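You operate a simulated robot arm through the tools that you are given. There is no shell and no other tool. Be economical: measure what you need, move in short steps, check, and stop when the job is done.

You run a simulated two-armed robot. Do the job below in one go: nothing can be reset, and whatever is moved stays where it is left.

Task
Square up the dark bundle and send it to the green bay.
Fine: first carry the orange carton out of that bay to the orange bay; hold the bundle while you push the banded rod flush and the end cap home; carry with both hands, then swing the keep bar across the green bay.

It is judged by the outcome, as a careful person would: the job done as asked, and still so three seconds after it is handed in. It fails if anything else is knocked over, pushed out of place, dropped, spilled or broken. Lids that push on must go on centred and level and be pressed home; caps that screw on are set level and turned clockwise until they are tight.

Robot
Two 7-joint arms with two-finger grippers on one trunk, on a base that drives. Base frame: it is fixed to the floor where the robot stands at the start and does not move with it; the origin is under the middle of the robot, x ahead of it, y to its left, z up; the surface under the hand at the start is at about z = 450. Readings come in mm, rad, newtons and seconds.
The left shoulder is at the start at [60, 123, 920], the right one opposite. With the tool pointing down near the work surface each hand reaches from about 100 to 680 mm from the robot's upright axis, wherever it stands, measured 20 degrees to its own side. Places, roughly: banded rod in the dark bundle [500, -1100, 800]; banded rod in the pale bundle [500, -900, 400]; end cap of the dark bundle [500, -1600, 800]; end cap of the pale bundle [500, -1300, 400]; green bay of the two-bay stand [500, 0, 400]; green strapped carton [1000, -2000, 1250]; keep bar of the two-bay stand [400, 200, 500]; orange bay of the two-bay stand [500, 400, 400]; short bundle of dark rods [500, -1250, 750]; strap lever on the orange carton [500, 0, 600]. Payload 1.47 kg a hand.
The tool frame of a hand sits at the grasp point between the pads (the TCP): z along the fingers, y along the line on which they close. The tips reach 16 mm beyond it. The gripper opens to 87 mm. The gripper's body begins 55 mm behind the TCP.
Orientation is told as [roll, pitch, yaw] about the base's x, y, z axes, in that order, counted from this pose: with the fingers straight down and closing along the base's y, the tool's x points along the base's -x, its y along +y and its z along -z.

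Tools
- The arms move only by the tool nudge_tool. It takes "left_rows", "right_rows" or both (then of equal length, played together; a hand with none holds still); each is a list of rows, each a list of 7 numbers: the opening, from 0 (shut) to 1 (fully open), then the shift along the tool's x, y, z in cm, then the turn, a rotation vector about the tool's x, y, z in rad. In form: [[claw, dx, dy, dz, ax, ay, az], ...]. A call has 1 to 8 rows; each row is the pose to reach, as a shift and turn from the pose commanded when the call began, along the tool's axes at that moment. Each row takes 0.2 s and may step no farther than 50 mm and 0.15 rad from the row before; otherwise, or with a gripper value out of range, the whole call is refused. A pose out of reach is approached as far as the arm can. The call stops where the force on the tool passes 40 N (or 10 N more than at its start, if that is more) or the arm is blocked; 0.2 s more then pass. The fingers move at their own pace (about 153 mm/s each) and stop on an object; they squeeze with about 28 N. The grip force told is the motor's: it shows also when the fingers shut on nothing. Time passes only in rows, and 0.2 s behind the last, so rows that repeat a pose let the fingers close. It gives the time, the measured TCP pose, the force on the tool (base axes), the opening and the grip force at its end, in the units of the frame above (readings bear some noise), with the torque about the TCP (base axes, N m) and any sound that the robot's microphone picked up, and new pictures: "views" is both (left out), scene, wrist or none (wrist: the cameras of the hands that moved).
- Cameras (640 x 400 px; columns grow to the right, rows downward): "scene" is now at [65.2, 18.4, 1476.4]; the picture's right is [0.15, -0.99, 0.00], its down [-0.88, -0.13, -0.46] and it looks along [0.46, 0.07, -0.89] (base axes); focal length 254 px, centre (320, 200). "left" rides on the left gripper at [73, -12, -90] in its tool frame; the picture's right is [0.16, 0.99, 0.00], its down [-0.72, 0.12, -0.68] and it looks along [-0.67, 0.11, 0.73] (tool axes); focal length 247 px, centre (320, 200). "right" rides on the right gripper at [73, 12, -90] in its tool frame; the picture's right is [-0.16, 0.99, 0.00], its down [-0.72, -0.12, -0.68] and it looks along [-0.67, -0.11, 0.73] (tool axes); focal length 247 px, centre (320, 200). There is no depth. A picture from a camera that has moved, and an enlarged one, comes with that camera's place and axes in the base frame and with its lens. The place of the scene camera against the robot may be out by one fixed shift of up to 25 mm in any direction.
- raise_lower(by): slides the trunk up (or, below 0, down) by that many mm; the arms and the scene camera ride with it, the base frame stays. It gives what a move gives, with no picture.
- drive_base(legs): drives the robot by 1 to 6 legs, each [ahead, left, turn to the left] in mm, mm and rad, along the robot's own axes; the way and the turn of a leg run together, so that a leg with both is an arc; at most 1500 mm and 3.142 rad a leg. The arms and the cameras ride along, it lands a little off, and it stops where it bumps. It gives what a move gives, and a new picture of the scene camera.
- pan_tilt(pan, tilt): turns the head with the scene camera to pan (to the left, within 2.094 rad either way) and tilt (down, from -0.506 to 1.204), counted from straight ahead of the robot. It gives what a move gives, and a new picture of the scene camera.
- close_up(camera, box): a new picture of the part [left, top, right, bottom] of that camera's present view, enlarged. It takes no simulated time.
- finish_job(): hands the job in; it is judged then, once.

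Go step by step. Nothing tells you exact positions but the pictures and the camera data: compare them with the known pose of the tool, close in by small moves and look again before you grip or let go. The budget is 120 turns and 260 pictures, counting those below and the enlarged ones. Unless the task says otherwise, let go and move clear before handing in, and close with one line.

The tools are called after "Emit:" by a JSON object that holds its "name" and its "arguments". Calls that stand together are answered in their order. nudge_tool: Moves the arms, as the interface text tells. Its arguments: {"type":"object","properties":{"left_rows":{"type":"array","items":{"type":"array","items":{"type":"number"}}},"right_rows":{"type":"array","items":{"type":"array","items":{"type":"number"}}},"views":{"type":"string","enum":["both","scene","wrist","none"]}},"required":[]} The other tools are called the same way: raise_lower (by) slides the trunk up or down; drive_base (legs) drives the base; pan_tilt (pan, tilt) turns the head that bears the scene camera; close_up (camera, box) takes an enlarged picture of a part of a camera's view; finish_job () hands the job in.

At the start:

```text
clock: 0.0
left_eef_pos: [473.2, 336.6, 691.2]
left_tool_rot: [0.0, 0.001, 0.0]
left_wrist_force: [0.7, 0.0, -0.8]
left_torque: [-0.01, 0.01, 0.01]
left_opening: 87.0
left_gripper_force: 0.1
right_eef_pos: [392.1, -25.3, 750.1]
right_tool_rot: [0.0, 0.001, 0.001]
right_wrist_force: [0.2, 0.0, -0.4]
right_torque: [-0.01, 0.0, -0.02]
right_opening: 87.2
right_gripper_force: 0.0
trunk travel left (down, up): [-75.0, 155.0]
robot x, y, heading: [-1.4, 1.3, 0.002]
head pan, tilt: [0.148, 1.089]
```

scene: 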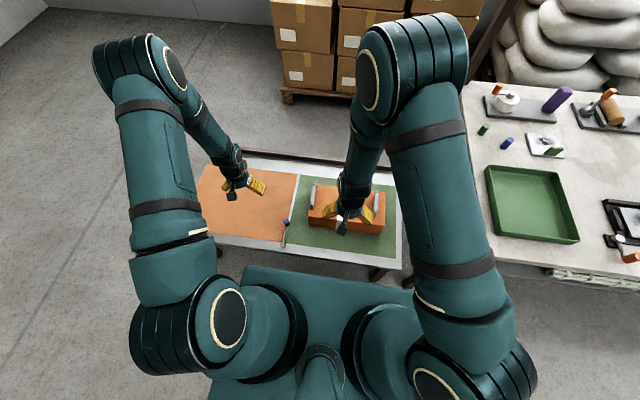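
right: 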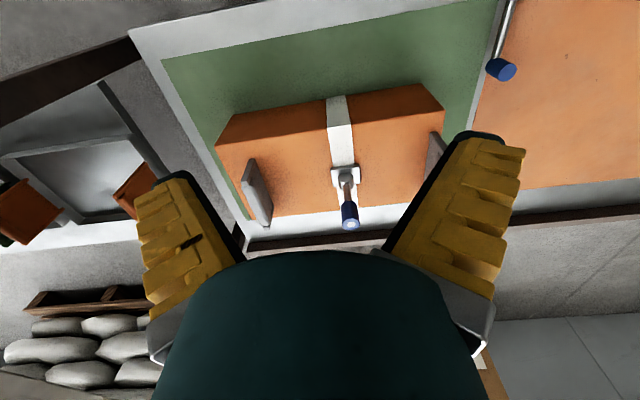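
left: 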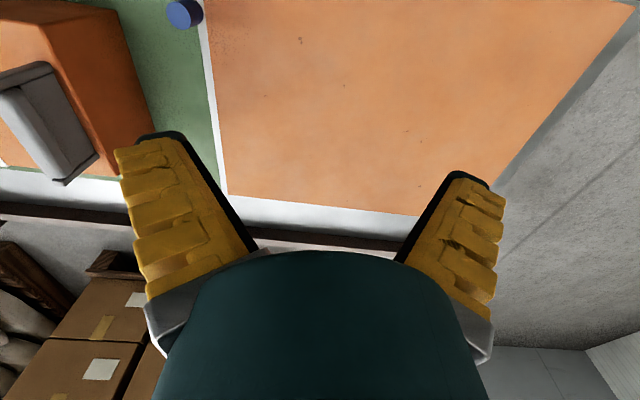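

I see the orange carton in the green bay with grey handles at its ends and a strap lever on top, and the keep bar's blue knob between the bays. I'll look closer before moving.

Emit:
{"name": "close_up", "arguments": {"camera": "right", "box": [180, 0, 560, 240]}}

Emit:
{"name": "close_up", "arguments": {"camera": "scene", "box": [190, 140, 430, 290]}}

Emit:
{"name": "pan_tilt", "arguments": {"pan": -1.2, "tilt": 0.7}}

```text
1.67 times, centred on (370, 120) of right
camera zoom: at [320.5, -13.6, 840.1], right [0.16, 0.99, 0.0], down [0.72, -0.12, 0.68], along [0.67, -0.11, -0.73], focal length 412 px, centre (237, 333)
```

zoom: 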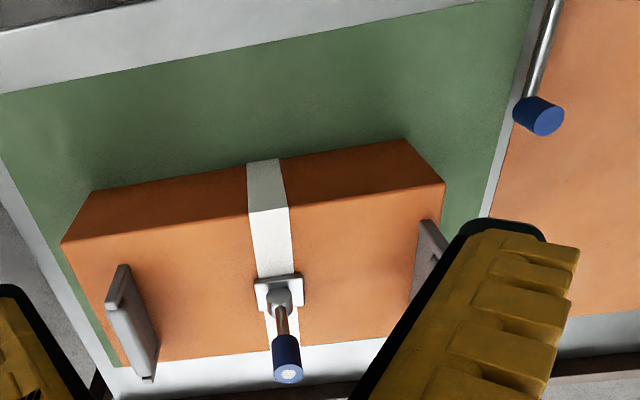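

```text
2.67 times, centred on (310, 215) of scene
camera zoom: at [65.2, 18.4, 1476.4], right [0.15, -0.99, 0.0], down [-0.88, -0.13, -0.46], along [0.46, 0.07, -0.89], focal length 676 px, centre (347, 160)
```

zoom: 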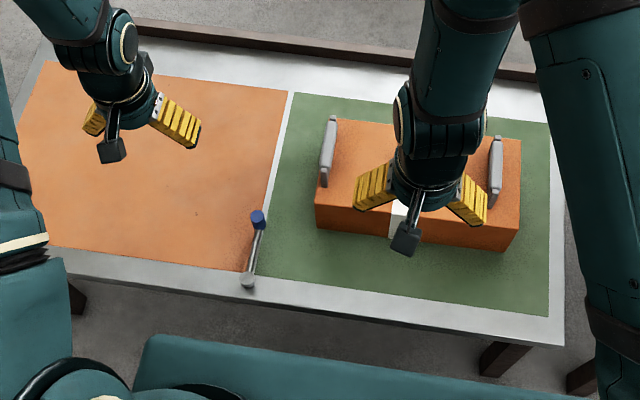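

```text
clock: 1.5
left_eef_pos: [473.4, 336.0, 690.6]
left_tool_rot: [0.0, -0.001, 0.001]
left_wrist_force: [0.3, 0.6, -0.2]
left_torque: [-0.01, -0.01, 0.0]
left_opening: 87.0
left_gripper_force: 0.0
right_eef_pos: [393.2, -25.6, 750.7]
right_tool_rot: [0.0, 0.0, 0.0]
right_wrist_force: [0.1, -0.4, 0.5]
right_torque: [-0.03, 0.0, -0.02]
right_opening: 87.2
right_gripper_force: 0.0
trunk travel left (down, up): [-75.0, 155.0]
robot x, y, heading: [-0.2, -0.8, 0.003]
head pan, tilt: [-1.201, 0.7]
camera scene: at [32.9, -70.2, 1505.8], right [-0.93, -0.36, 0.0], down [-0.23, 0.6, -0.76], along [0.28, -0.71, -0.64], focal length 254 px, centre (320, 200)
```

scene: 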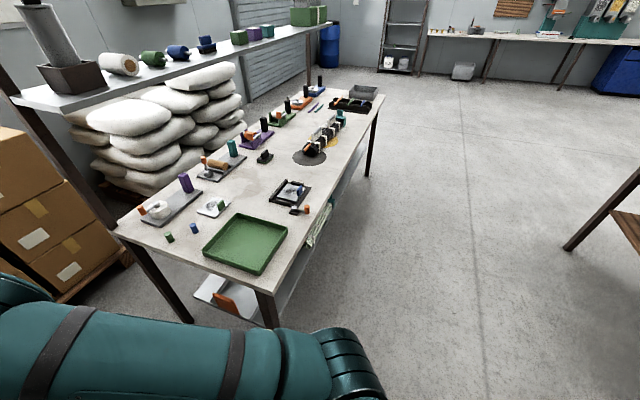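

The right table carries the bundle hardware; I'll zoom in on it and on the green carton on the shelf for comparison.

Emit:
{"name": "close_up", "arguments": {"camera": "scene", "box": [220, 0, 400, 112]}}

Emit:
{"name": "close_up", "arguments": {"camera": "scene", "box": [240, 70, 400, 170]}}

Emit:
{"name": "close_up", "arguments": {"camera": "scene", "box": [180, 130, 420, 280]}}

Emit:
{"name": "close_up", "arguments": {"camera": "scene", "box": [180, 240, 340, 340]}}

Emit:
{"name": "close_up", "arguments": {"camera": "right", "box": [290, 140, 410, 240]}}

```text
3.56 times, centred on (310, 56) of scene
camera zoom: at [32.9, -70.2, 1505.8], right [-0.93, -0.36, 0.0], down [-0.23, 0.6, -0.76], along [0.28, -0.71, -0.64], focal length 902 px, centre (356, 712)
```

zoom: 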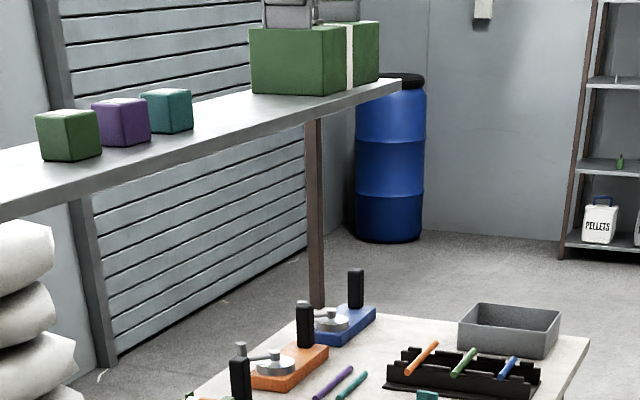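

```text
4.00 times, centred on (320, 120) of scene
camera zoom: at [32.9, -70.2, 1505.8], right [-0.93, -0.36, 0.0], down [-0.23, 0.6, -0.76], along [0.28, -0.71, -0.64], focal length 1015 px, centre (320, 520)
```

zoom: 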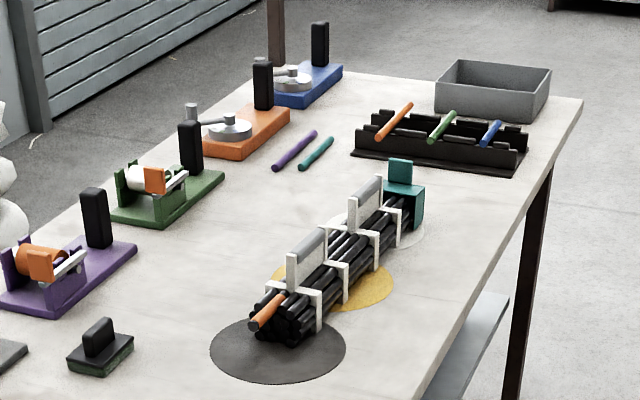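

```text
2.67 times, centred on (300, 205) of scene
camera zoom: at [32.9, -70.2, 1505.8], right [-0.93, -0.36, 0.0], down [-0.23, 0.6, -0.76], along [0.28, -0.71, -0.64], focal length 676 px, centre (373, 187)
```

zoom: 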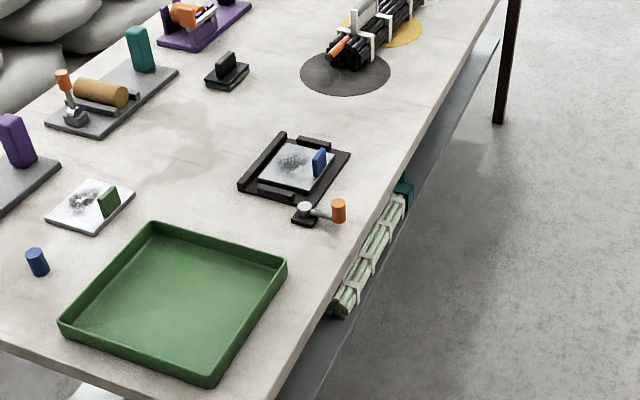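

```text
4.00 times, centred on (260, 290) of scene
camera zoom: at [32.9, -70.2, 1505.8], right [-0.93, -0.36, 0.0], down [-0.23, 0.6, -0.76], along [0.28, -0.71, -0.64], focal length 1015 px, centre (560, -160)
```

zoom: 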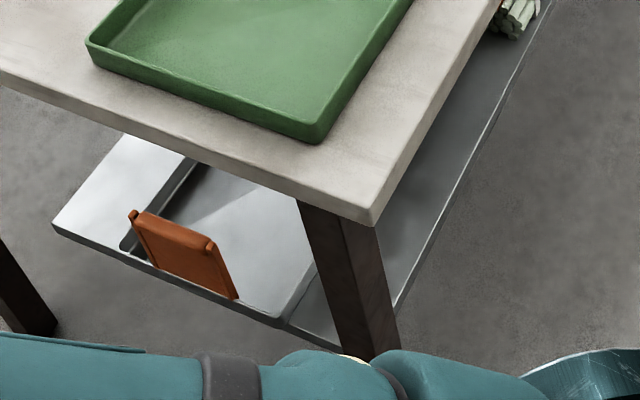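

```text
4.00 times, centred on (350, 190) of right
camera zoom: at [320.5, -13.7, 840.1], right [0.16, 0.99, 0.0], down [0.72, -0.12, 0.68], along [0.67, -0.11, -0.73], focal length 988 px, centre (200, 240)
```

zoom: 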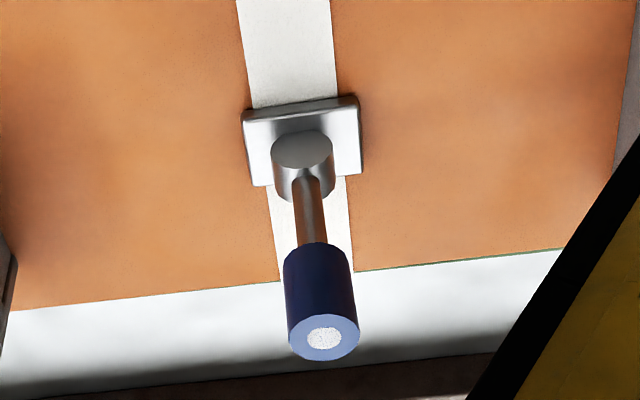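

The bundle lies along y on the side table: orange-banded rod standing proud at its near end, teal cap at the far end. I'll check the green carton's lever for comparison.

Emit:
{"name": "pan_tilt", "arguments": {"pan": -1.2, "tilt": 0.3}}

Emit:
{"name": "close_up", "arguments": {"camera": "scene", "box": [270, 70, 350, 120]}}

```text
clock: 2.4
left_eef_pos: [473.3, 336.3, 690.2]
left_tool_rot: [0.0, 0.0, -0.001]
left_wrist_force: [0.9, -0.9, -0.3]
left_torque: [0.0, 0.02, -0.02]
left_opening: 87.0
left_gripper_force: 0.1
right_eef_pos: [393.0, -25.5, 749.6]
right_tool_rot: [0.0, 0.0, 0.0]
right_wrist_force: [0.4, 0.7, -0.6]
right_torque: [0.0, -0.01, 0.03]
right_opening: 86.9
right_gripper_force: 0.1
trunk travel left (down, up): [-75.0, 155.0]
robot x, y, heading: [0.7, -3.6, -0.004]
head pan, tilt: [-1.201, 0.3]
camera scene: at [35.9, -78.1, 1541.8], right [-0.93, -0.36, 0.0], down [-0.11, 0.28, -0.96], along [0.35, -0.89, -0.3], focal length 254 px, centre (320, 200)
```

scene: 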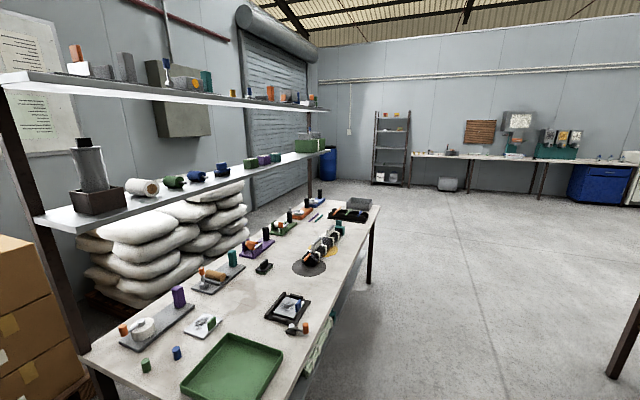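

```text
8.00 times, centred on (310, 95) of scene
camera zoom: at [35.9, -78.1, 1541.8], right [-0.93, -0.36, 0.0], down [-0.11, 0.28, -0.96], along [0.35, -0.89, -0.3], focal length 2030 px, centre (400, 1040)
```

zoom: 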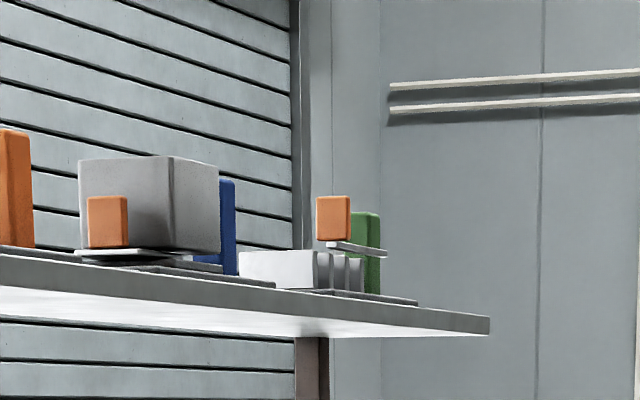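

Emit:
{"name": "close_up", "arguments": {"camera": "scene", "box": [280, 125, 344, 165]}}

Emit:
{"name": "close_up", "arguments": {"camera": "scene", "box": [0, 0, 80, 160]}}

```text
10.00 times, centred on (312, 145) of scene
camera zoom: at [35.9, -78.1, 1541.8], right [-0.93, -0.36, 0.0], down [-0.11, 0.28, -0.96], along [0.35, -0.89, -0.3], focal length 2537 px, centre (400, 750)
```

zoom: 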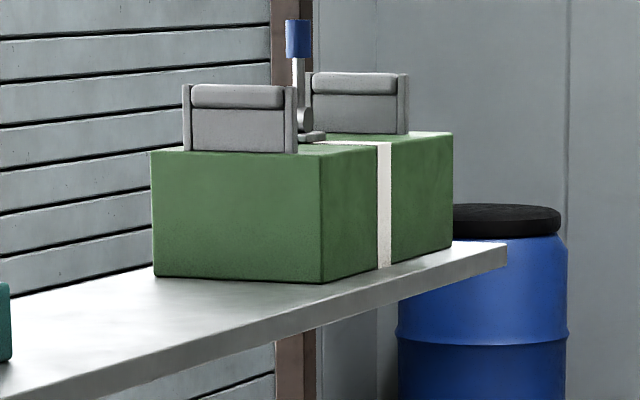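

```text
2.50 times, centred on (40, 80) of scene
camera zoom: at [35.9, -78.1, 1541.8], right [-0.93, -0.36, 0.0], down [-0.11, 0.28, -0.96], along [0.35, -0.89, -0.3], focal length 634 px, centre (1020, 500)
```

zoom: 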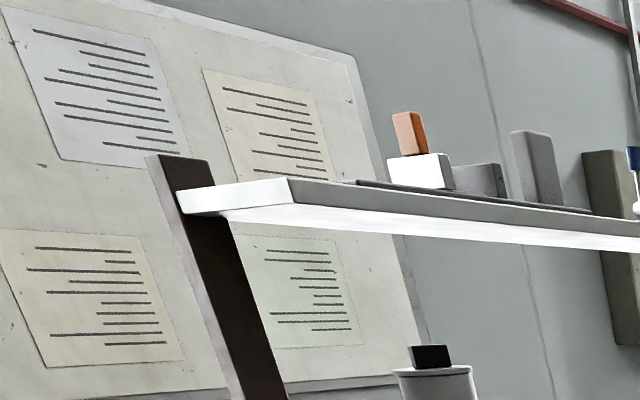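

The lever is upright on both cartons, so I'll leave it. The orange carton is about 300 x 100 mm, centred near [530,-34], with handles near y=87 and y=-156. I'll bring both hands above the handles and look.

Emit:
{"name": "nudge_tool", "arguments": {"left_rows": [[1, -1, -4.2, -1, 0, 0, 0], [1, -2, -8.3, -2, 0, 0, 0], [1, -3, -12.5, -3, 0, 0, 0], [1, -4, -16.6, -3, 0, 0, 0], [1, -5, -20.8, -3, 0, 0, 0], [1, -5.7, -24.9, -3, 0, 0, 0]], "right_rows": [[1, -2.3, -2.2, 0, 0, 0, 0], [1, -4.6, -4.4, 0, 0, 0, 0], [1, -6.9, -6.6, 1, 0, 0, 0], [1, -9.2, -8.8, 2, 0, 0, 0], [1, -11.5, -11, 3, 0, 0, 0], [1, -13.7, -13, 3, 0, 0, 0]], "views": "wrist"}}

Emit:
{"name": "pan_tilt", "arguments": {"pan": 0.1, "tilt": 1.0}}

```text
clock: 3.8
left_eef_pos: [528.0, 86.0, 720.0]
left_tool_rot: [0.003, -0.001, -0.001]
left_wrist_force: [0.8, 0.1, -0.2]
left_torque: [-0.02, 0.01, -0.01]
left_opening: 86.9
left_gripper_force: 0.0
right_eef_pos: [530.4, -156.1, 720.8]
right_tool_rot: [0.0, 0.0, -0.001]
right_wrist_force: [-0.1, -0.3, -0.4]
right_torque: [-0.02, -0.01, 0.04]
right_opening: 87.0
right_gripper_force: 0.0
trunk travel left (down, up): [-75.0, 155.0]
robot x, y, heading: [4.8, -3.1, 0.001]
head pan, tilt: [-1.201, 0.3]
camera right: at [458.0, -144.1, 810.8], right [0.16, 0.99, 0.0], down [0.72, -0.12, 0.68], along [0.67, -0.11, -0.73], focal length 247 px, centre (320, 200)
camera left: at [454.8, 73.9, 810.5], right [-0.16, 0.99, 0.0], down [0.72, 0.12, 0.68], along [0.67, 0.11, -0.73], focal length 247 px, centre (320, 200)
```

right: 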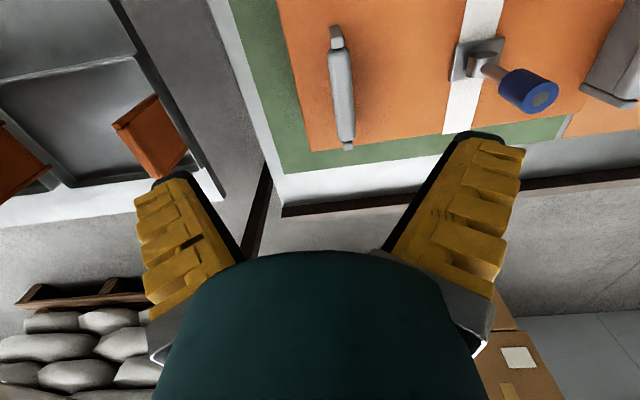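
left: 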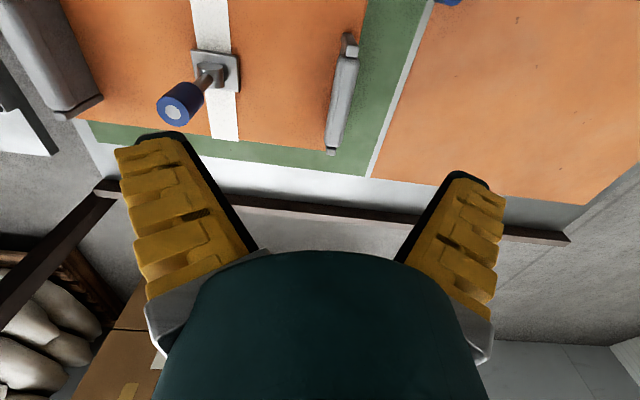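

```text
clock: 5.2
left_eef_pos: [528.0, 86.2, 721.2]
left_tool_rot: [0.0, -0.001, -0.001]
left_wrist_force: [0.0, 0.2, -0.6]
left_torque: [0.0, 0.02, 0.04]
left_opening: 86.9
left_gripper_force: 0.0
right_eef_pos: [530.1, -155.6, 720.9]
right_tool_rot: [0.001, -0.001, 0.0]
right_wrist_force: [0.4, 0.7, 0.2]
right_torque: [0.0, 0.0, -0.05]
right_opening: 86.9
right_gripper_force: 0.1
trunk travel left (down, up): [-75.0, 155.0]
robot x, y, heading: [-0.9, -3.1, -0.002]
head pan, tilt: [0.099, 1.0]
camera scene: at [71.4, 15.9, 1482.4], right [0.1, -1.0, 0.0], down [-0.84, -0.08, -0.54], along [0.54, 0.05, -0.84], focal length 254 px, centre (320, 200)
```

scene: 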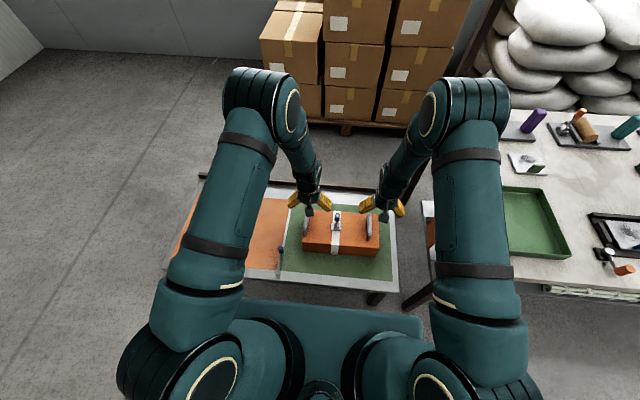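

Handles appear near [540,-138] and [537,107]. I'll centre over them and descend part way to refine.

Emit:
{"name": "nudge_tool", "arguments": {"left_rows": [[1, -0.5, 1.0, 2, 0, 0, 0], [1, -0.9, 2.1, 4, 0, 0, 0], [1, -0.9, 2.1, 7, 0, 0, 0]], "right_rows": [[1, -0.5, 1, 2, 0, 0, 0], [1, -0.9, 1.8, 4, 0, 0, 0], [1, -0.9, 1.8, 7, 0, 0, 0]], "views": "wrist"}}

```text
clock: 6.0
left_eef_pos: [539.0, 107.3, 649.9]
left_tool_rot: [-0.002, 0.0, 0.0]
left_wrist_force: [0.2, -0.2, -0.2]
left_torque: [0.02, -0.03, -0.03]
left_opening: 87.2
left_gripper_force: 0.1
right_eef_pos: [539.4, -138.5, 651.2]
right_tool_rot: [0.001, 0.001, 0.001]
right_wrist_force: [0.1, 0.4, 0.1]
right_torque: [0.0, -0.03, 0.01]
right_opening: 86.8
right_gripper_force: 0.1
trunk travel left (down, up): [-75.0, 155.0]
robot x, y, heading: [1.3, 1.5, -0.001]
head pan, tilt: [0.099, 1.0]
camera right: at [468.2, -125.3, 740.3], right [0.16, 0.99, 0.0], down [0.72, -0.12, 0.68], along [0.67, -0.11, -0.73], focal length 247 px, centre (320, 200)
camera left: at [466.0, 95.4, 740.6], right [-0.16, 0.99, 0.0], down [0.72, 0.12, 0.68], along [0.67, 0.11, -0.73], focal length 247 px, centre (320, 200)
```

right: 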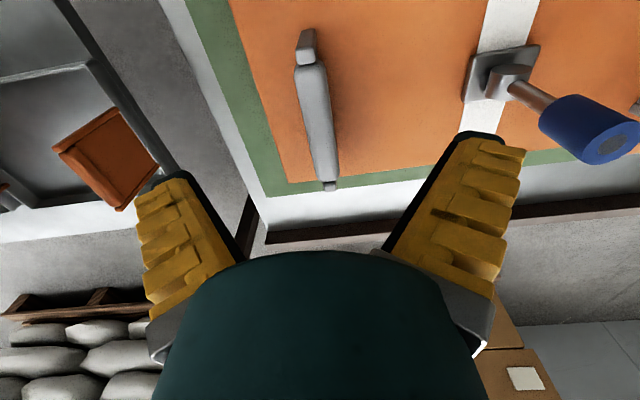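
left: 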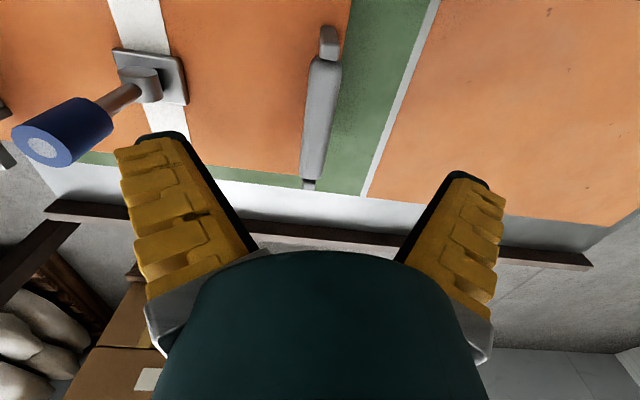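

The handle bars lie at y≈-139 and 106, top z≈597, right between the fingers. I'll descend to z≈578 and close.

Emit:
{"name": "nudge_tool", "arguments": {"left_rows": [[1, 0, 0, 3, 0, 0, 0], [1, 0, 0, 5.5, 0, 0, 0], [1, 0, 0, 7.2, 0, 0, 0], [0, 0, 0, 7.2, 0, 0, 0], [0, 0, 0, 7.2, 0, 0, 0], [0, 0, 0, 7.2, 0, 0, 0]], "right_rows": [[1, -0.2, 0, 3, 0, 0, 0], [1, -0.2, 0, 5.5, 0, 0, 0], [1, -0.2, 0, 7.2, 0, 0, 0], [0, -0.2, 0, 7.2, 0, 0, 0], [0, -0.2, 0, 7.2, 0, 0, 0], [0, -0.2, 0, 7.2, 0, 0, 0]], "views": "wrist"}}

```text
clock: 7.4
left_eef_pos: [538.5, 106.6, 580.4]
left_tool_rot: [-0.002, 0.0, 0.0]
left_wrist_force: [1.7, -11.9, -0.9]
left_torque: [0.07, -0.03, 0.16]
left_opening: 11.4
left_gripper_force: 27.6
right_eef_pos: [540.9, -136.5, 577.6]
right_tool_rot: [0.0, 0.002, 0.002]
right_wrist_force: [-2.0, 11.2, 0.7]
right_torque: [0.05, 0.04, 0.17]
right_opening: 7.3
right_gripper_force: 28.1
trunk travel left (down, up): [-75.0, 155.0]
robot x, y, heading: [1.9, -0.7, 0.002]
head pan, tilt: [0.099, 1.0]
camera right: at [469.6, -124.7, 667.2], right [0.16, 0.99, 0.0], down [0.72, -0.12, 0.68], along [0.67, -0.11, -0.73], focal length 247 px, centre (320, 200)
camera left: at [466.0, 94.9, 670.5], right [-0.16, 0.99, 0.0], down [0.72, 0.12, 0.68], along [0.67, 0.11, -0.73], focal length 247 px, centre (320, 200)
```

right: 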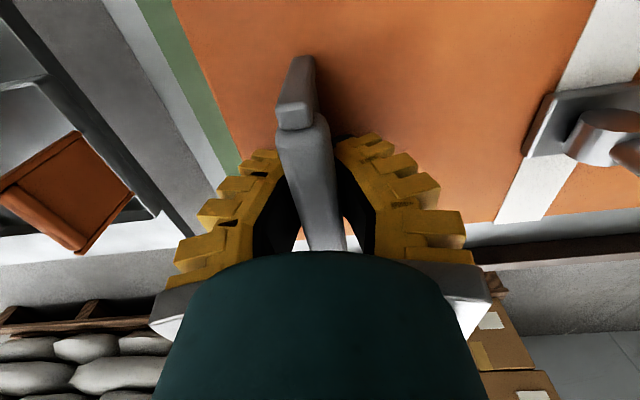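
left: 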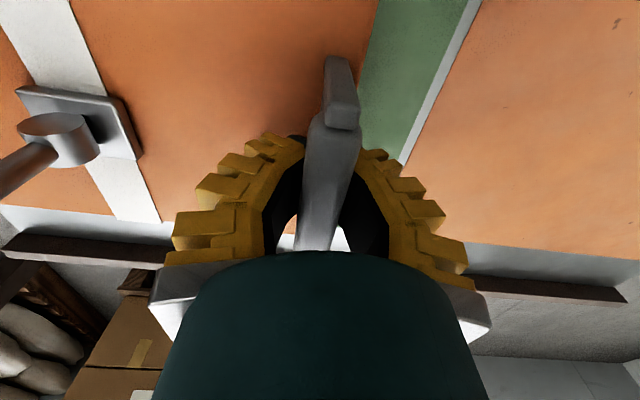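

Both handles are gripped. I'll lift a little to test the load, easing the hands 1 mm inward.

Emit:
{"name": "nudge_tool", "arguments": {"left_rows": [[0, 0, -0.1, -1, 0, 0, 0], [0, 0, -0.1, -3, 0, 0, 0], [0, 0, -0.1, -6, 0, 0, 0], [0, 0, -0.1, -10, 0, 0, 0], [0, 0, -0.1, -13, 0, 0, 0]], "right_rows": [[0, 0, 0.1, -1, 0, 0, 0], [0, 0, 0.1, -3, 0, 0, 0], [0, 0, 0.1, -6, 0, 0, 0], [0, 0, 0.1, -10, 0, 0, 0], [0, 0, 0.1, -13, 0, 0, 0]], "views": "both"}}

```text
clock: 8.6
left_eef_pos: [537.4, 107.1, 710.3]
left_tool_rot: [-0.001, -0.001, 0.0]
left_wrist_force: [3.1, -13.9, -2.5]
left_torque: [0.04, 0.18, 0.36]
left_opening: 10.9
left_gripper_force: 27.7
right_eef_pos: [540.7, -134.3, 709.0]
right_tool_rot: [0.001, 0.001, 0.0]
right_wrist_force: [-3.0, 14.0, -2.8]
right_torque: [0.06, -0.22, 0.18]
right_opening: 7.4
right_gripper_force: 27.9
trunk travel left (down, up): [-75.0, 155.0]
robot x, y, heading: [4.2, 1.3, -0.002]
head pan, tilt: [0.099, 1.0]
camera scene: at [71.1, 15.8, 1482.4], right [0.1, -1.0, 0.0], down [-0.84, -0.08, -0.54], along [0.54, 0.05, -0.84], focal length 254 px, centre (320, 200)
camera right: at [468.3, -123.6, 798.0], right [0.16, 0.99, 0.0], down [0.72, -0.12, 0.68], along [0.67, -0.11, -0.73], focal length 247 px, centre (320, 200)
camera left: at [464.6, 95.8, 800.3], right [-0.16, 0.99, 0.0], down [0.72, 0.12, 0.68], along [0.67, 0.11, -0.73], focal length 247 px, centre (320, 200)
```

scene: 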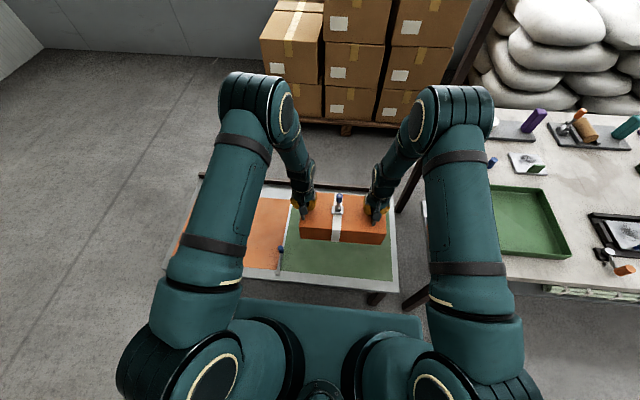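
right: 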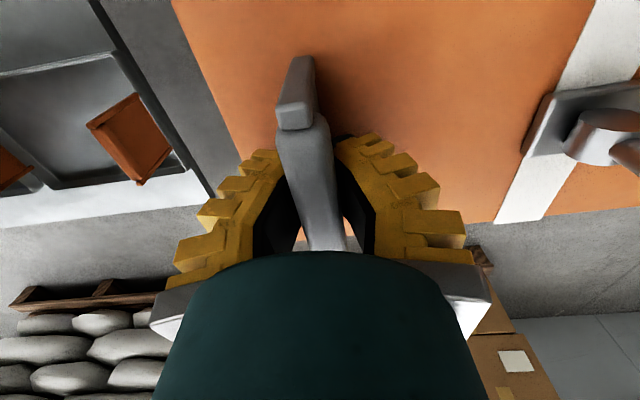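
left: 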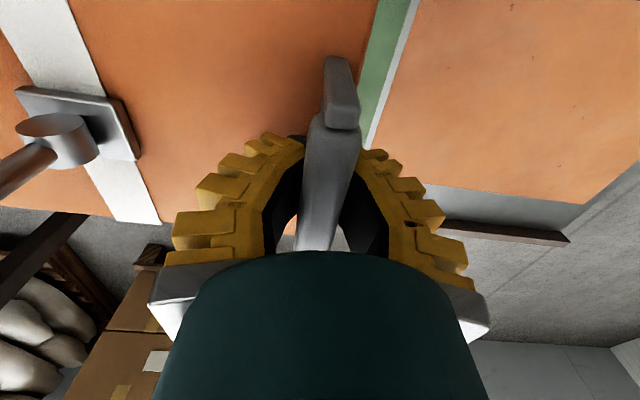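

The load is light and level. Bays are about 455 mm apart, so I'll drive 456 mm to the left.

Emit:
{"name": "drive_base", "arguments": {"legs": [[0, 456, 0]]}}

```text
clock: 13.1
left_eef_pos: [538.8, 558.4, 710.1]
left_tool_rot: [-0.001, 0.0, 0.001]
left_wrist_force: [1.1, -20.6, -2.7]
left_torque: [0.02, -0.02, 0.17]
left_opening: 10.9
left_gripper_force: 28.6
right_eef_pos: [539.9, 315.1, 707.9]
right_tool_rot: [0.001, 0.001, 0.001]
right_wrist_force: [-1.5, 20.4, -2.7]
right_torque: [-0.02, 0.04, 0.17]
right_opening: 7.5
right_gripper_force: 27.6
trunk travel left (down, up): [-75.0, 155.0]
robot x, y, heading: [2.4, 453.8, 0.004]
head pan, tilt: [0.099, 1.0]
camera scene: at [71.6, 466.4, 1482.4], right [0.1, -0.99, 0.0], down [-0.84, -0.08, -0.54], along [0.54, 0.05, -0.84], focal length 254 px, centre (320, 200)
```

scene: 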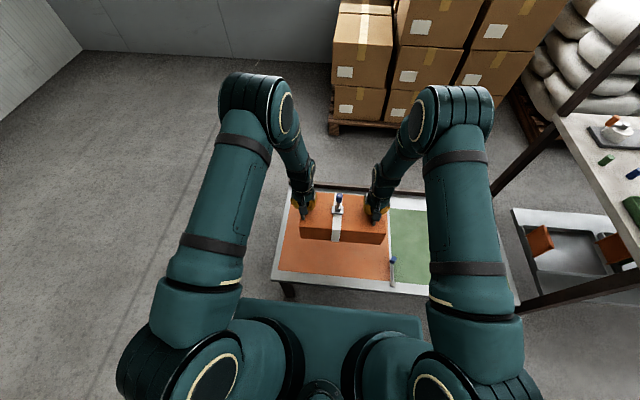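

The carton is over the orange bay with the hands' midpoint at y≈437. I'll lower it to just above the mat and check.

Emit:
{"name": "nudge_tool", "arguments": {"left_rows": [[0, 0, 0.1, 4, 0, 0, 0], [0, 0, 0.1, 8, 0, 0, 0], [0, 0, 0.1, 11, 0, 0, 0], [0, 0, 0.1, 12.4, 0, 0, 0]], "right_rows": [[0, 0, -0.1, 4, 0, 0, 0], [0, 0, -0.1, 8, 0, 0, 0], [0, 0, -0.1, 11, 0, 0, 0], [0, 0, -0.1, 12.4, 0, 0, 0]], "views": "both"}}

```text
clock: 14.1
left_eef_pos: [537.8, 558.8, 584.2]
left_tool_rot: [0.0, 0.0, 0.0]
left_wrist_force: [1.7, -8.9, -2.8]
left_torque: [0.0, -0.36, 0.07]
left_opening: 10.4
left_gripper_force: 28.0
right_eef_pos: [539.7, 314.5, 583.2]
right_tool_rot: [0.002, 0.0, 0.0]
right_wrist_force: [-1.8, 9.0, -3.6]
right_torque: [-0.03, 0.39, 0.13]
right_opening: 7.6
right_gripper_force: 27.7
trunk travel left (down, up): [-75.0, 155.0]
robot x, y, heading: [3.5, 450.5, -0.001]
head pan, tilt: [0.099, 1.0]
camera scene: at [71.8, 466.3, 1482.4], right [0.1, -0.99, 0.0], down [-0.84, -0.08, -0.54], along [0.54, 0.05, -0.84], focal length 254 px, centre (320, 200)
camera right: at [468.0, 327.0, 673.2], right [0.16, 0.99, 0.0], down [0.72, -0.12, 0.68], along [0.67, -0.1, -0.73], focal length 247 px, centre (320, 200)
camera left: at [463.8, 546.6, 674.5], right [-0.16, 0.99, 0.0], down [0.72, 0.12, 0.68], along [0.67, 0.11, -0.73], focal length 247 px, centre (320, 200)
```

scene: 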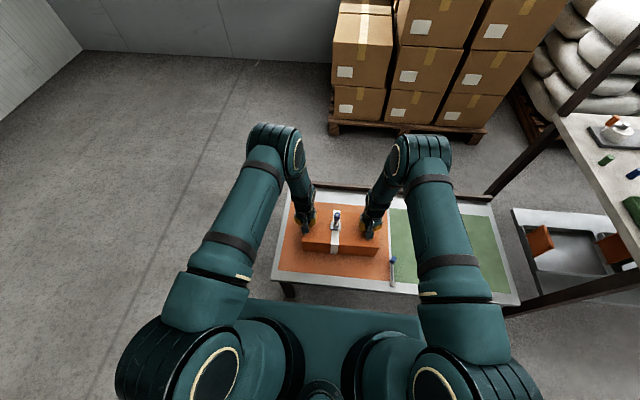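
right: 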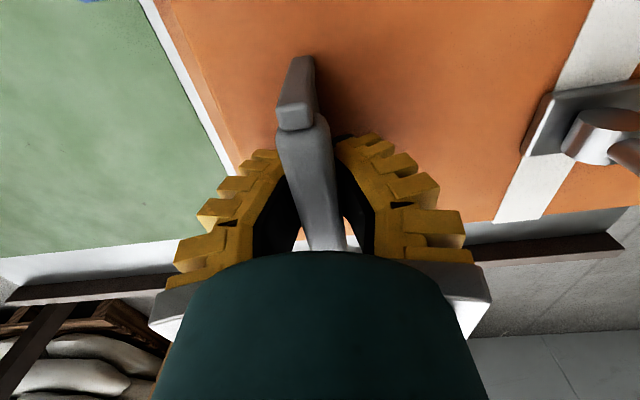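
left: 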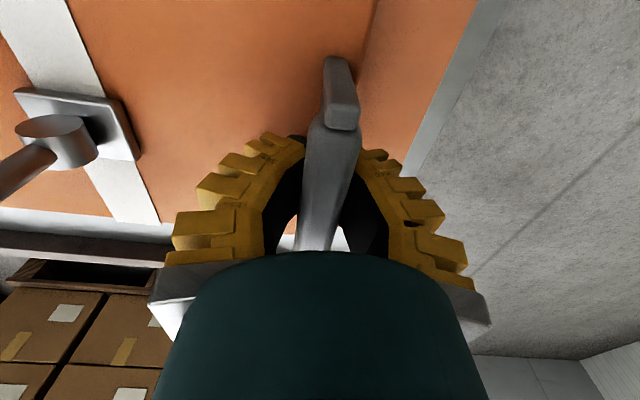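

Centred on the orange mat. I'll set it down and see the contact force.

Emit:
{"name": "nudge_tool", "arguments": {"left_rows": [[0, 0, 0.05, 0.3, 0, 0, 0], [0, 0, 0.05, 0.5, 0, 0, 0], [0, 0, 0.05, 0.6, 0, 0, 0]], "right_rows": [[0, 0, -0.05, 0.3, 0, 0, 0], [0, 0, -0.05, 0.5, 0, 0, 0], [0, 0, -0.05, 0.6, 0, 0, 0]], "views": "none"}}

```text
clock: 14.9
left_eef_pos: [537.5, 558.6, 580.0]
left_tool_rot: [-0.005, 0.0, -0.002]
left_wrist_force: [0.5, -16.9, -3.6]
left_torque: [0.02, -0.35, 0.05]
left_opening: 10.7
left_gripper_force: 28.4
right_eef_pos: [540.2, 315.2, 577.8]
right_tool_rot: [0.002, 0.0, 0.003]
right_wrist_force: [-0.8, 17.4, -3.9]
right_torque: [-0.01, 0.38, 0.03]
right_opening: 7.6
right_gripper_force: 27.9
trunk travel left (down, up): [-75.0, 155.0]
robot x, y, heading: [-2.8, 449.6, -0.0]
head pan, tilt: [0.099, 1.0]
```

Not quite down yet; lowering a bit more, with the hands' spread eased.

Emit:
{"name": "nudge_tool", "arguments": {"left_rows": [[0, 0, -0.05, 0.1, 0, 0, 0], [0, 0, -0.05, 0.2, 0, 0, 0], [0, 0, -0.05, 0.3, 0, 0, 0]], "right_rows": [[0, 0, 0.05, 0.1, 0, 0, 0], [0, 0, 0.05, 0.2, 0, 0, 0], [0, 0, 0.05, 0.3, 0, 0, 0]], "views": "none"}}

```text
clock: 15.7
left_eef_pos: [537.8, 558.8, 577.9]
left_tool_rot: [-0.001, -0.001, 0.003]
left_wrist_force: [2.2, -15.2, -1.5]
left_torque: [-0.03, 0.41, 0.16]
left_opening: 10.6
left_gripper_force: 27.4
right_eef_pos: [541.4, 317.0, 575.7]
right_tool_rot: [0.002, -0.001, 0.002]
right_wrist_force: [-5.2, 19.6, 13.3]
right_torque: [0.07, 0.33, 0.16]
right_opening: 8.5
right_gripper_force: 28.0
trunk travel left (down, up): [-75.0, 155.0]
robot x, y, heading: [-2.6, 452.2, 0.002]
head pan, tilt: [0.099, 1.0]
```

It's in contact. I'll open both hands and rise clear.

Emit:
{"name": "nudge_tool", "arguments": {"left_rows": [[0, 0, 0, 0.1, 0, 0, 0], [0.4, 0, 0, 0.1, 0, 0, 0], [0.8, 0, 0, 0.1, 0, 0, 0], [0.8, 0, 0, -3, 0, 0, 0], [0.8, 0, 0, -7, 0, 0, 0], [0.8, 0, 0, -12, 0, 0, 0]], "right_rows": [[0, 0, 0, -0.1, 0, 0, 0], [0.4, 0, 0, -0.1, 0, 0, 0], [0.8, 0, 0, -0.1, 0, 0, 0], [0.8, 0, 0, -3, 0, 0, 0], [0.8, 0, 0, -7, 0, 0, 0], [0.8, 0, 0, -12, 0, 0, 0]], "views": "both"}}

```text
clock: 17.1
left_eef_pos: [536.8, 556.8, 698.6]
left_tool_rot: [-0.001, 0.001, 0.0]
left_wrist_force: [0.0, -0.3, 0.5]
left_torque: [0.01, 0.03, -0.03]
left_opening: 73.0
left_gripper_force: 2.2
right_eef_pos: [542.1, 313.6, 697.9]
right_tool_rot: [0.002, 0.001, 0.0]
right_wrist_force: [0.0, -0.1, 0.4]
right_torque: [0.0, -0.02, 0.01]
right_opening: 73.2
right_gripper_force: 2.3
trunk travel left (down, up): [-75.0, 155.0]
robot x, y, heading: [-1.7, 453.3, -0.001]
head pan, tilt: [0.099, 1.0]
camera scene: at [69.6, 466.2, 1482.6], right [0.1, -0.99, 0.0], down [-0.84, -0.08, -0.54], along [0.54, 0.05, -0.84], focal length 254 px, centre (320, 200)
camera right: at [469.5, 325.3, 786.6], right [0.16, 0.99, 0.0], down [0.72, -0.11, 0.68], along [0.67, -0.11, -0.73], focal length 247 px, centre (320, 200)
camera left: at [463.1, 545.4, 788.4], right [-0.16, 0.99, 0.0], down [0.72, 0.12, 0.68], along [0.67, 0.11, -0.73], focal length 247 px, centre (320, 200)
```

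scene: 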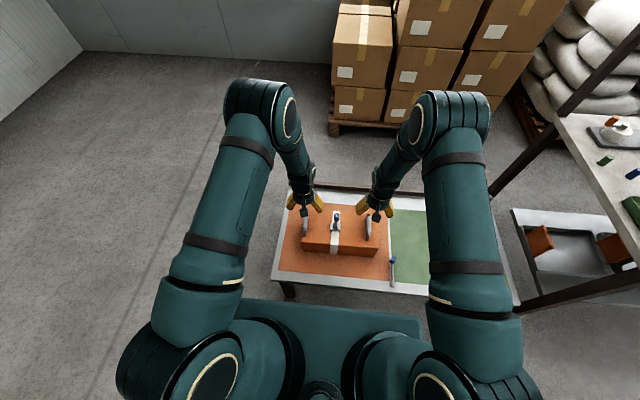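
right: 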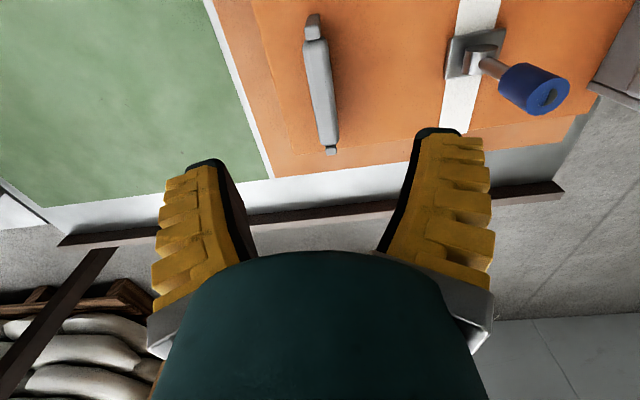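
left: 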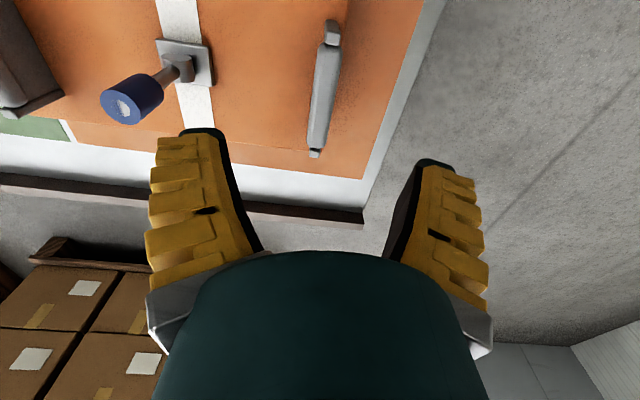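

The carton stands in the orange bay. Now I'll raise the trunk and draw the hands back, then drive to the dark bundle.

Emit:
{"name": "raise_lower", "arguments": {"by": 150}}

Emit:
{"name": "nudge_tool", "arguments": {"left_rows": [[0.8, 4, 0, -2, 0, 0, 0], [0.8, 8, 0, -4, 0, 0, 0], [0.8, 12, 0, -6, 0, 0, 0], [0.8, 15, 0, -6, 0, 0, 0]], "right_rows": [[0.8, 4, 0, -2, 0, 0, 0], [0.8, 8, 0, -4, 0, 0, 0], [0.8, 12, 0, -6, 0, 0, 0], [0.8, 15, 0, -6, 0, 0, 0]], "views": "none"}}

Emit:
{"name": "drive_base", "arguments": {"legs": [[-200, 0, 0], [0, -1000, 0], [0, -820, 0]]}}

```text
clock: 18.9
left_eef_pos: [537.5, 556.1, 847.4]
left_tool_rot: [-0.001, 0.001, 0.0]
left_wrist_force: [-0.4, 0.6, -0.7]
left_torque: [-0.02, -0.02, 0.01]
left_opening: 73.0
left_gripper_force: 2.5
right_eef_pos: [543.1, 313.3, 845.3]
right_tool_rot: [0.002, -0.001, 0.001]
right_wrist_force: [-0.2, -0.4, -0.6]
right_torque: [0.01, 0.01, -0.01]
right_opening: 73.0
right_gripper_force: 2.2
trunk travel left (down, up): [-225.0, 5.0]
robot x, y, heading: [0.5, 451.1, 0.0]
head pan, tilt: [0.099, 1.0]
```

```text
clock: 19.9
left_eef_pos: [387.0, 559.0, 905.4]
left_tool_rot: [-0.001, 0.001, 0.0]
left_wrist_force: [0.5, -0.3, 0.3]
left_torque: [0.0, 0.0, 0.02]
left_opening: 72.8
left_gripper_force: 2.3
right_eef_pos: [394.0, 313.6, 908.6]
right_tool_rot: [0.001, 0.001, 0.002]
right_wrist_force: [0.6, 0.2, -0.4]
right_torque: [-0.02, 0.03, -0.05]
right_opening: 73.0
right_gripper_force: 2.7
trunk travel left (down, up): [-225.0, 5.0]
robot x, y, heading: [1.3, 448.8, -0.001]
head pan, tilt: [0.099, 1.0]
```

```text
clock: 37.3
left_eef_pos: [175.4, -1266.8, 905.9]
left_tool_rot: [-0.002, 0.001, -0.012]
left_wrist_force: [0.7, -0.4, -1.1]
left_torque: [0.02, -0.06, 0.0]
left_opening: 73.0
left_gripper_force: 2.6
right_eef_pos: [176.9, -1510.3, 907.3]
right_tool_rot: [0.001, 0.0, -0.01]
right_wrist_force: [0.1, 0.8, 0.0]
right_torque: [0.01, 0.01, -0.01]
right_opening: 72.9
right_gripper_force: 2.7
trunk travel left (down, up): [-225.0, 5.0]
robot x, y, heading: [-217.2, -1365.3, -0.01]
head pan, tilt: [0.099, 1.0]
camera scene: at [-142.2, -1352.7, 1632.4], right [0.09, -1.0, 0.0], down [-0.84, -0.07, -0.54], along [0.54, 0.05, -0.84], focal length 254 px, centre (320, 200)
```

scene: 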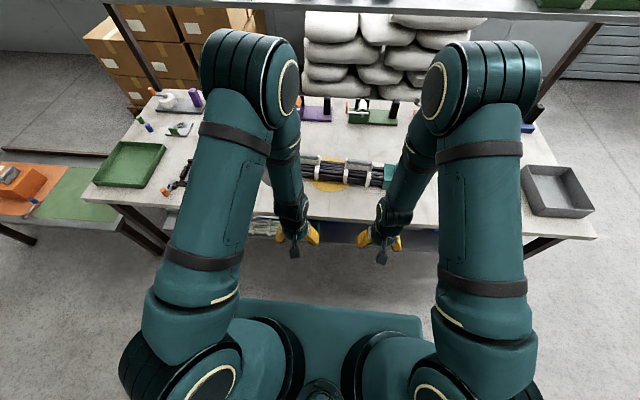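

The bundle is right ahead, centred near [538,-1355]. I'll zoom in.

Emit:
{"name": "close_up", "arguments": {"camera": "scene", "box": [240, 120, 440, 245]}}

Emit:
{"name": "close_up", "arguments": {"camera": "left", "box": [0, 0, 640, 400]}}

Emit:
{"name": "close_up", "arguments": {"camera": "right", "box": [0, 0, 640, 400]}}

```text
3.20 times, centred on (340, 182) of scene
camera zoom: at [-142.2, -1352.7, 1632.4], right [0.09, -1.0, 0.0], down [-0.84, -0.07, -0.54], along [0.54, 0.05, -0.84], focal length 812 px, centre (256, 256)
```

zoom: 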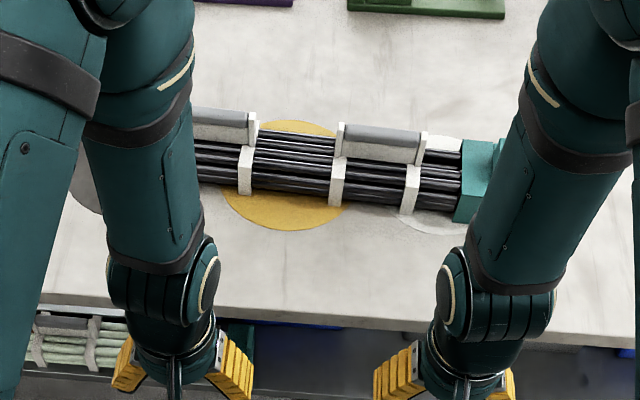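

```text
1.00 times, centred on (320, 200) of left (not enlarged: the box is as wide or as high as the picture)
camera zoom: at [101.9, -1276.5, 995.3], right [-0.15, 0.99, 0.0], down [0.73, 0.11, 0.68], along [0.67, 0.1, -0.73], focal length 247 px, centre (320, 200)
```

zoom: 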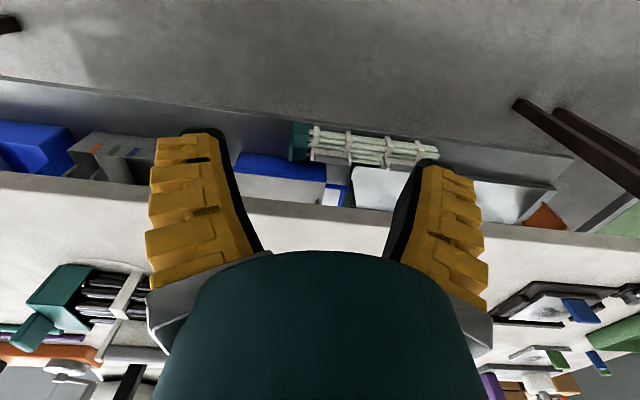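

```text
1.00 times, centred on (320, 200) of right (not enlarged: the box is as wide or as high as the picture)
camera zoom: at [106.2, -1496.1, 997.0], right [0.17, 0.99, 0.0], down [0.72, -0.12, 0.68], along [0.67, -0.11, -0.73], focal length 247 px, centre (320, 200)
```

zoom: 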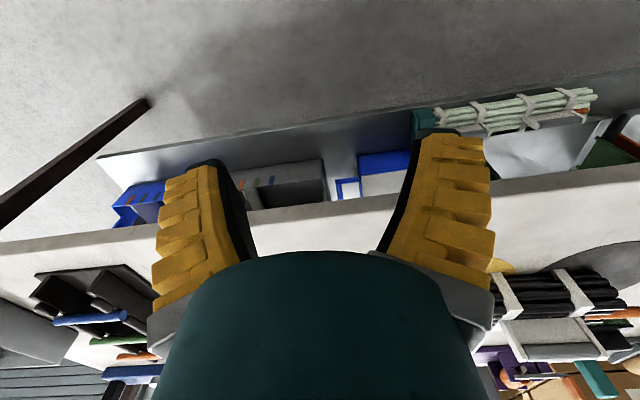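

The bundle has two grey handles running along y (bundle turned about −0.14 rad), so the hands need a 90° yaw. I'll close in 200 mm first and look at both ends.

Emit:
{"name": "drive_base", "arguments": {"legs": [[195, 0, 0.01]]}}

Emit:
{"name": "nudge_tool", "arguments": {"left_rows": [[0.8, 0, 4, -3, 0, 0, 0], [0.8, 0, 8, -5, 0, 0, 0], [0.8, 0, 12, -5, 0, 0, 0], [0.8, 0, 16, -5, 0, 0, 0], [0.8, 0, 20, -5, 0, 0, 0]], "right_rows": [[0.8, 0, -4, -3, 0, 0, 0], [0.8, 0, -8, -5, 0, 0, 0], [0.8, 0, -12, -5, 0, 0, 0], [0.8, 0, -16, -5, 0, 0, 0], [0.8, 0, -20, -5, 0, 0, 0]], "views": "both"}}

```text
clock: 38.9
left_eef_pos: [370.8, -1263.5, 904.7]
left_tool_rot: [-0.002, 0.0, -0.001]
left_wrist_force: [0.3, -0.3, 0.3]
left_torque: [0.0, 0.02, 0.01]
left_opening: 73.1
left_gripper_force: 2.0
right_eef_pos: [376.1, -1506.6, 906.8]
right_tool_rot: [0.002, 0.0, -0.001]
right_wrist_force: [0.0, -0.5, -0.2]
right_torque: [-0.01, -0.02, 0.02]
right_opening: 73.1
right_gripper_force: 2.7
trunk travel left (down, up): [-225.0, 5.0]
robot x, y, heading: [-15.9, -1369.4, -0.004]
head pan, tilt: [0.099, 1.0]
camera scene: at [55.0, -1353.0, 1632.3], right [0.1, -1.0, 0.0], down [-0.84, -0.08, -0.54], along [0.54, 0.05, -0.84], focal length 254 px, centre (320, 200)
```

scene: 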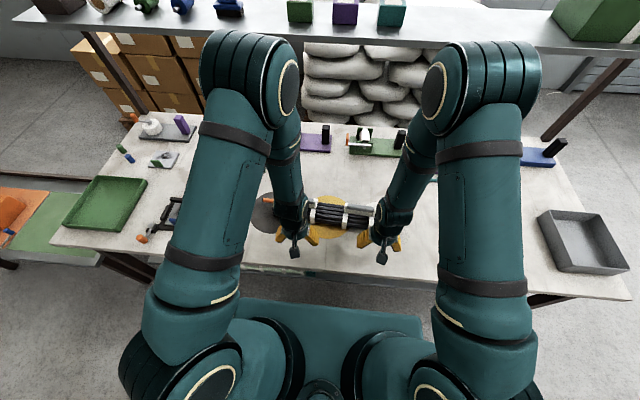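

```text
clock: 40.1
left_eef_pos: [368.1, -1064.5, 956.1]
left_tool_rot: [-0.001, 0.0, -0.002]
left_wrist_force: [0.0, -0.6, 0.0]
left_torque: [-0.03, 0.0, 0.01]
left_opening: 73.3
left_gripper_force: 2.1
right_eef_pos: [376.8, -1709.8, 956.4]
right_tool_rot: [0.002, 0.002, -0.001]
right_wrist_force: [-0.2, -0.3, 0.2]
right_torque: [0.0, -0.02, 0.01]
right_opening: 73.1
right_gripper_force: 2.2
trunk travel left (down, up): [-225.0, 5.0]
robot x, y, heading: [-17.4, -1370.5, -0.002]
head pan, tilt: [0.099, 1.0]
camera scene: at [53.3, -1353.2, 1632.4], right [0.1, -1.0, 0.0], down [-0.84, -0.08, -0.54], along [0.54, 0.05, -0.84], focal length 254 px, centre (320, 200)
camera right: at [304.7, -1697.8, 1046.2], right [0.16, 0.99, 0.0], down [0.72, -0.12, 0.68], along [0.67, -0.11, -0.73], focal length 247 px, centre (320, 200)
camera left: at [294.4, -1074.3, 1046.1], right [-0.16, 0.99, 0.0], down [0.72, 0.11, 0.68], along [0.67, 0.1, -0.73], focal length 247 px, centre (320, 200)
```

scene: 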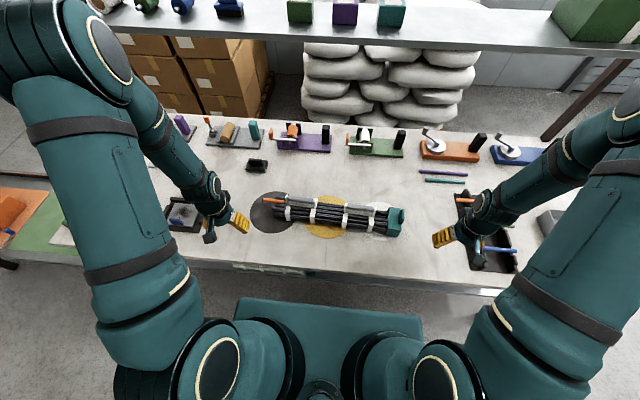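
right: 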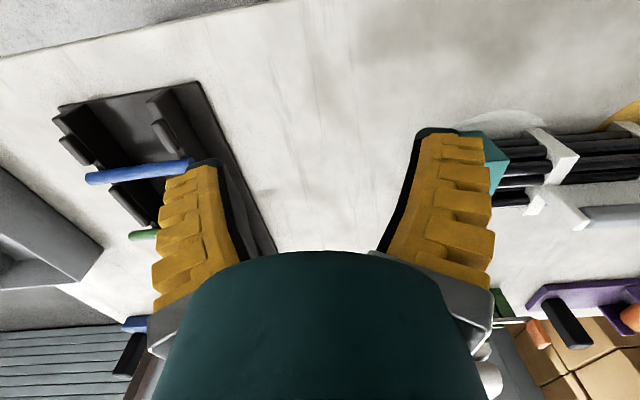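
left: 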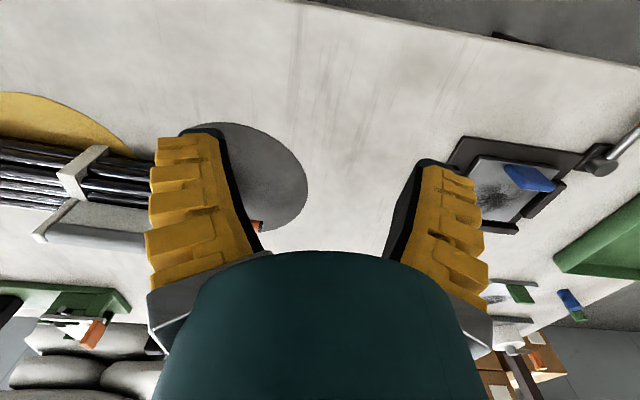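

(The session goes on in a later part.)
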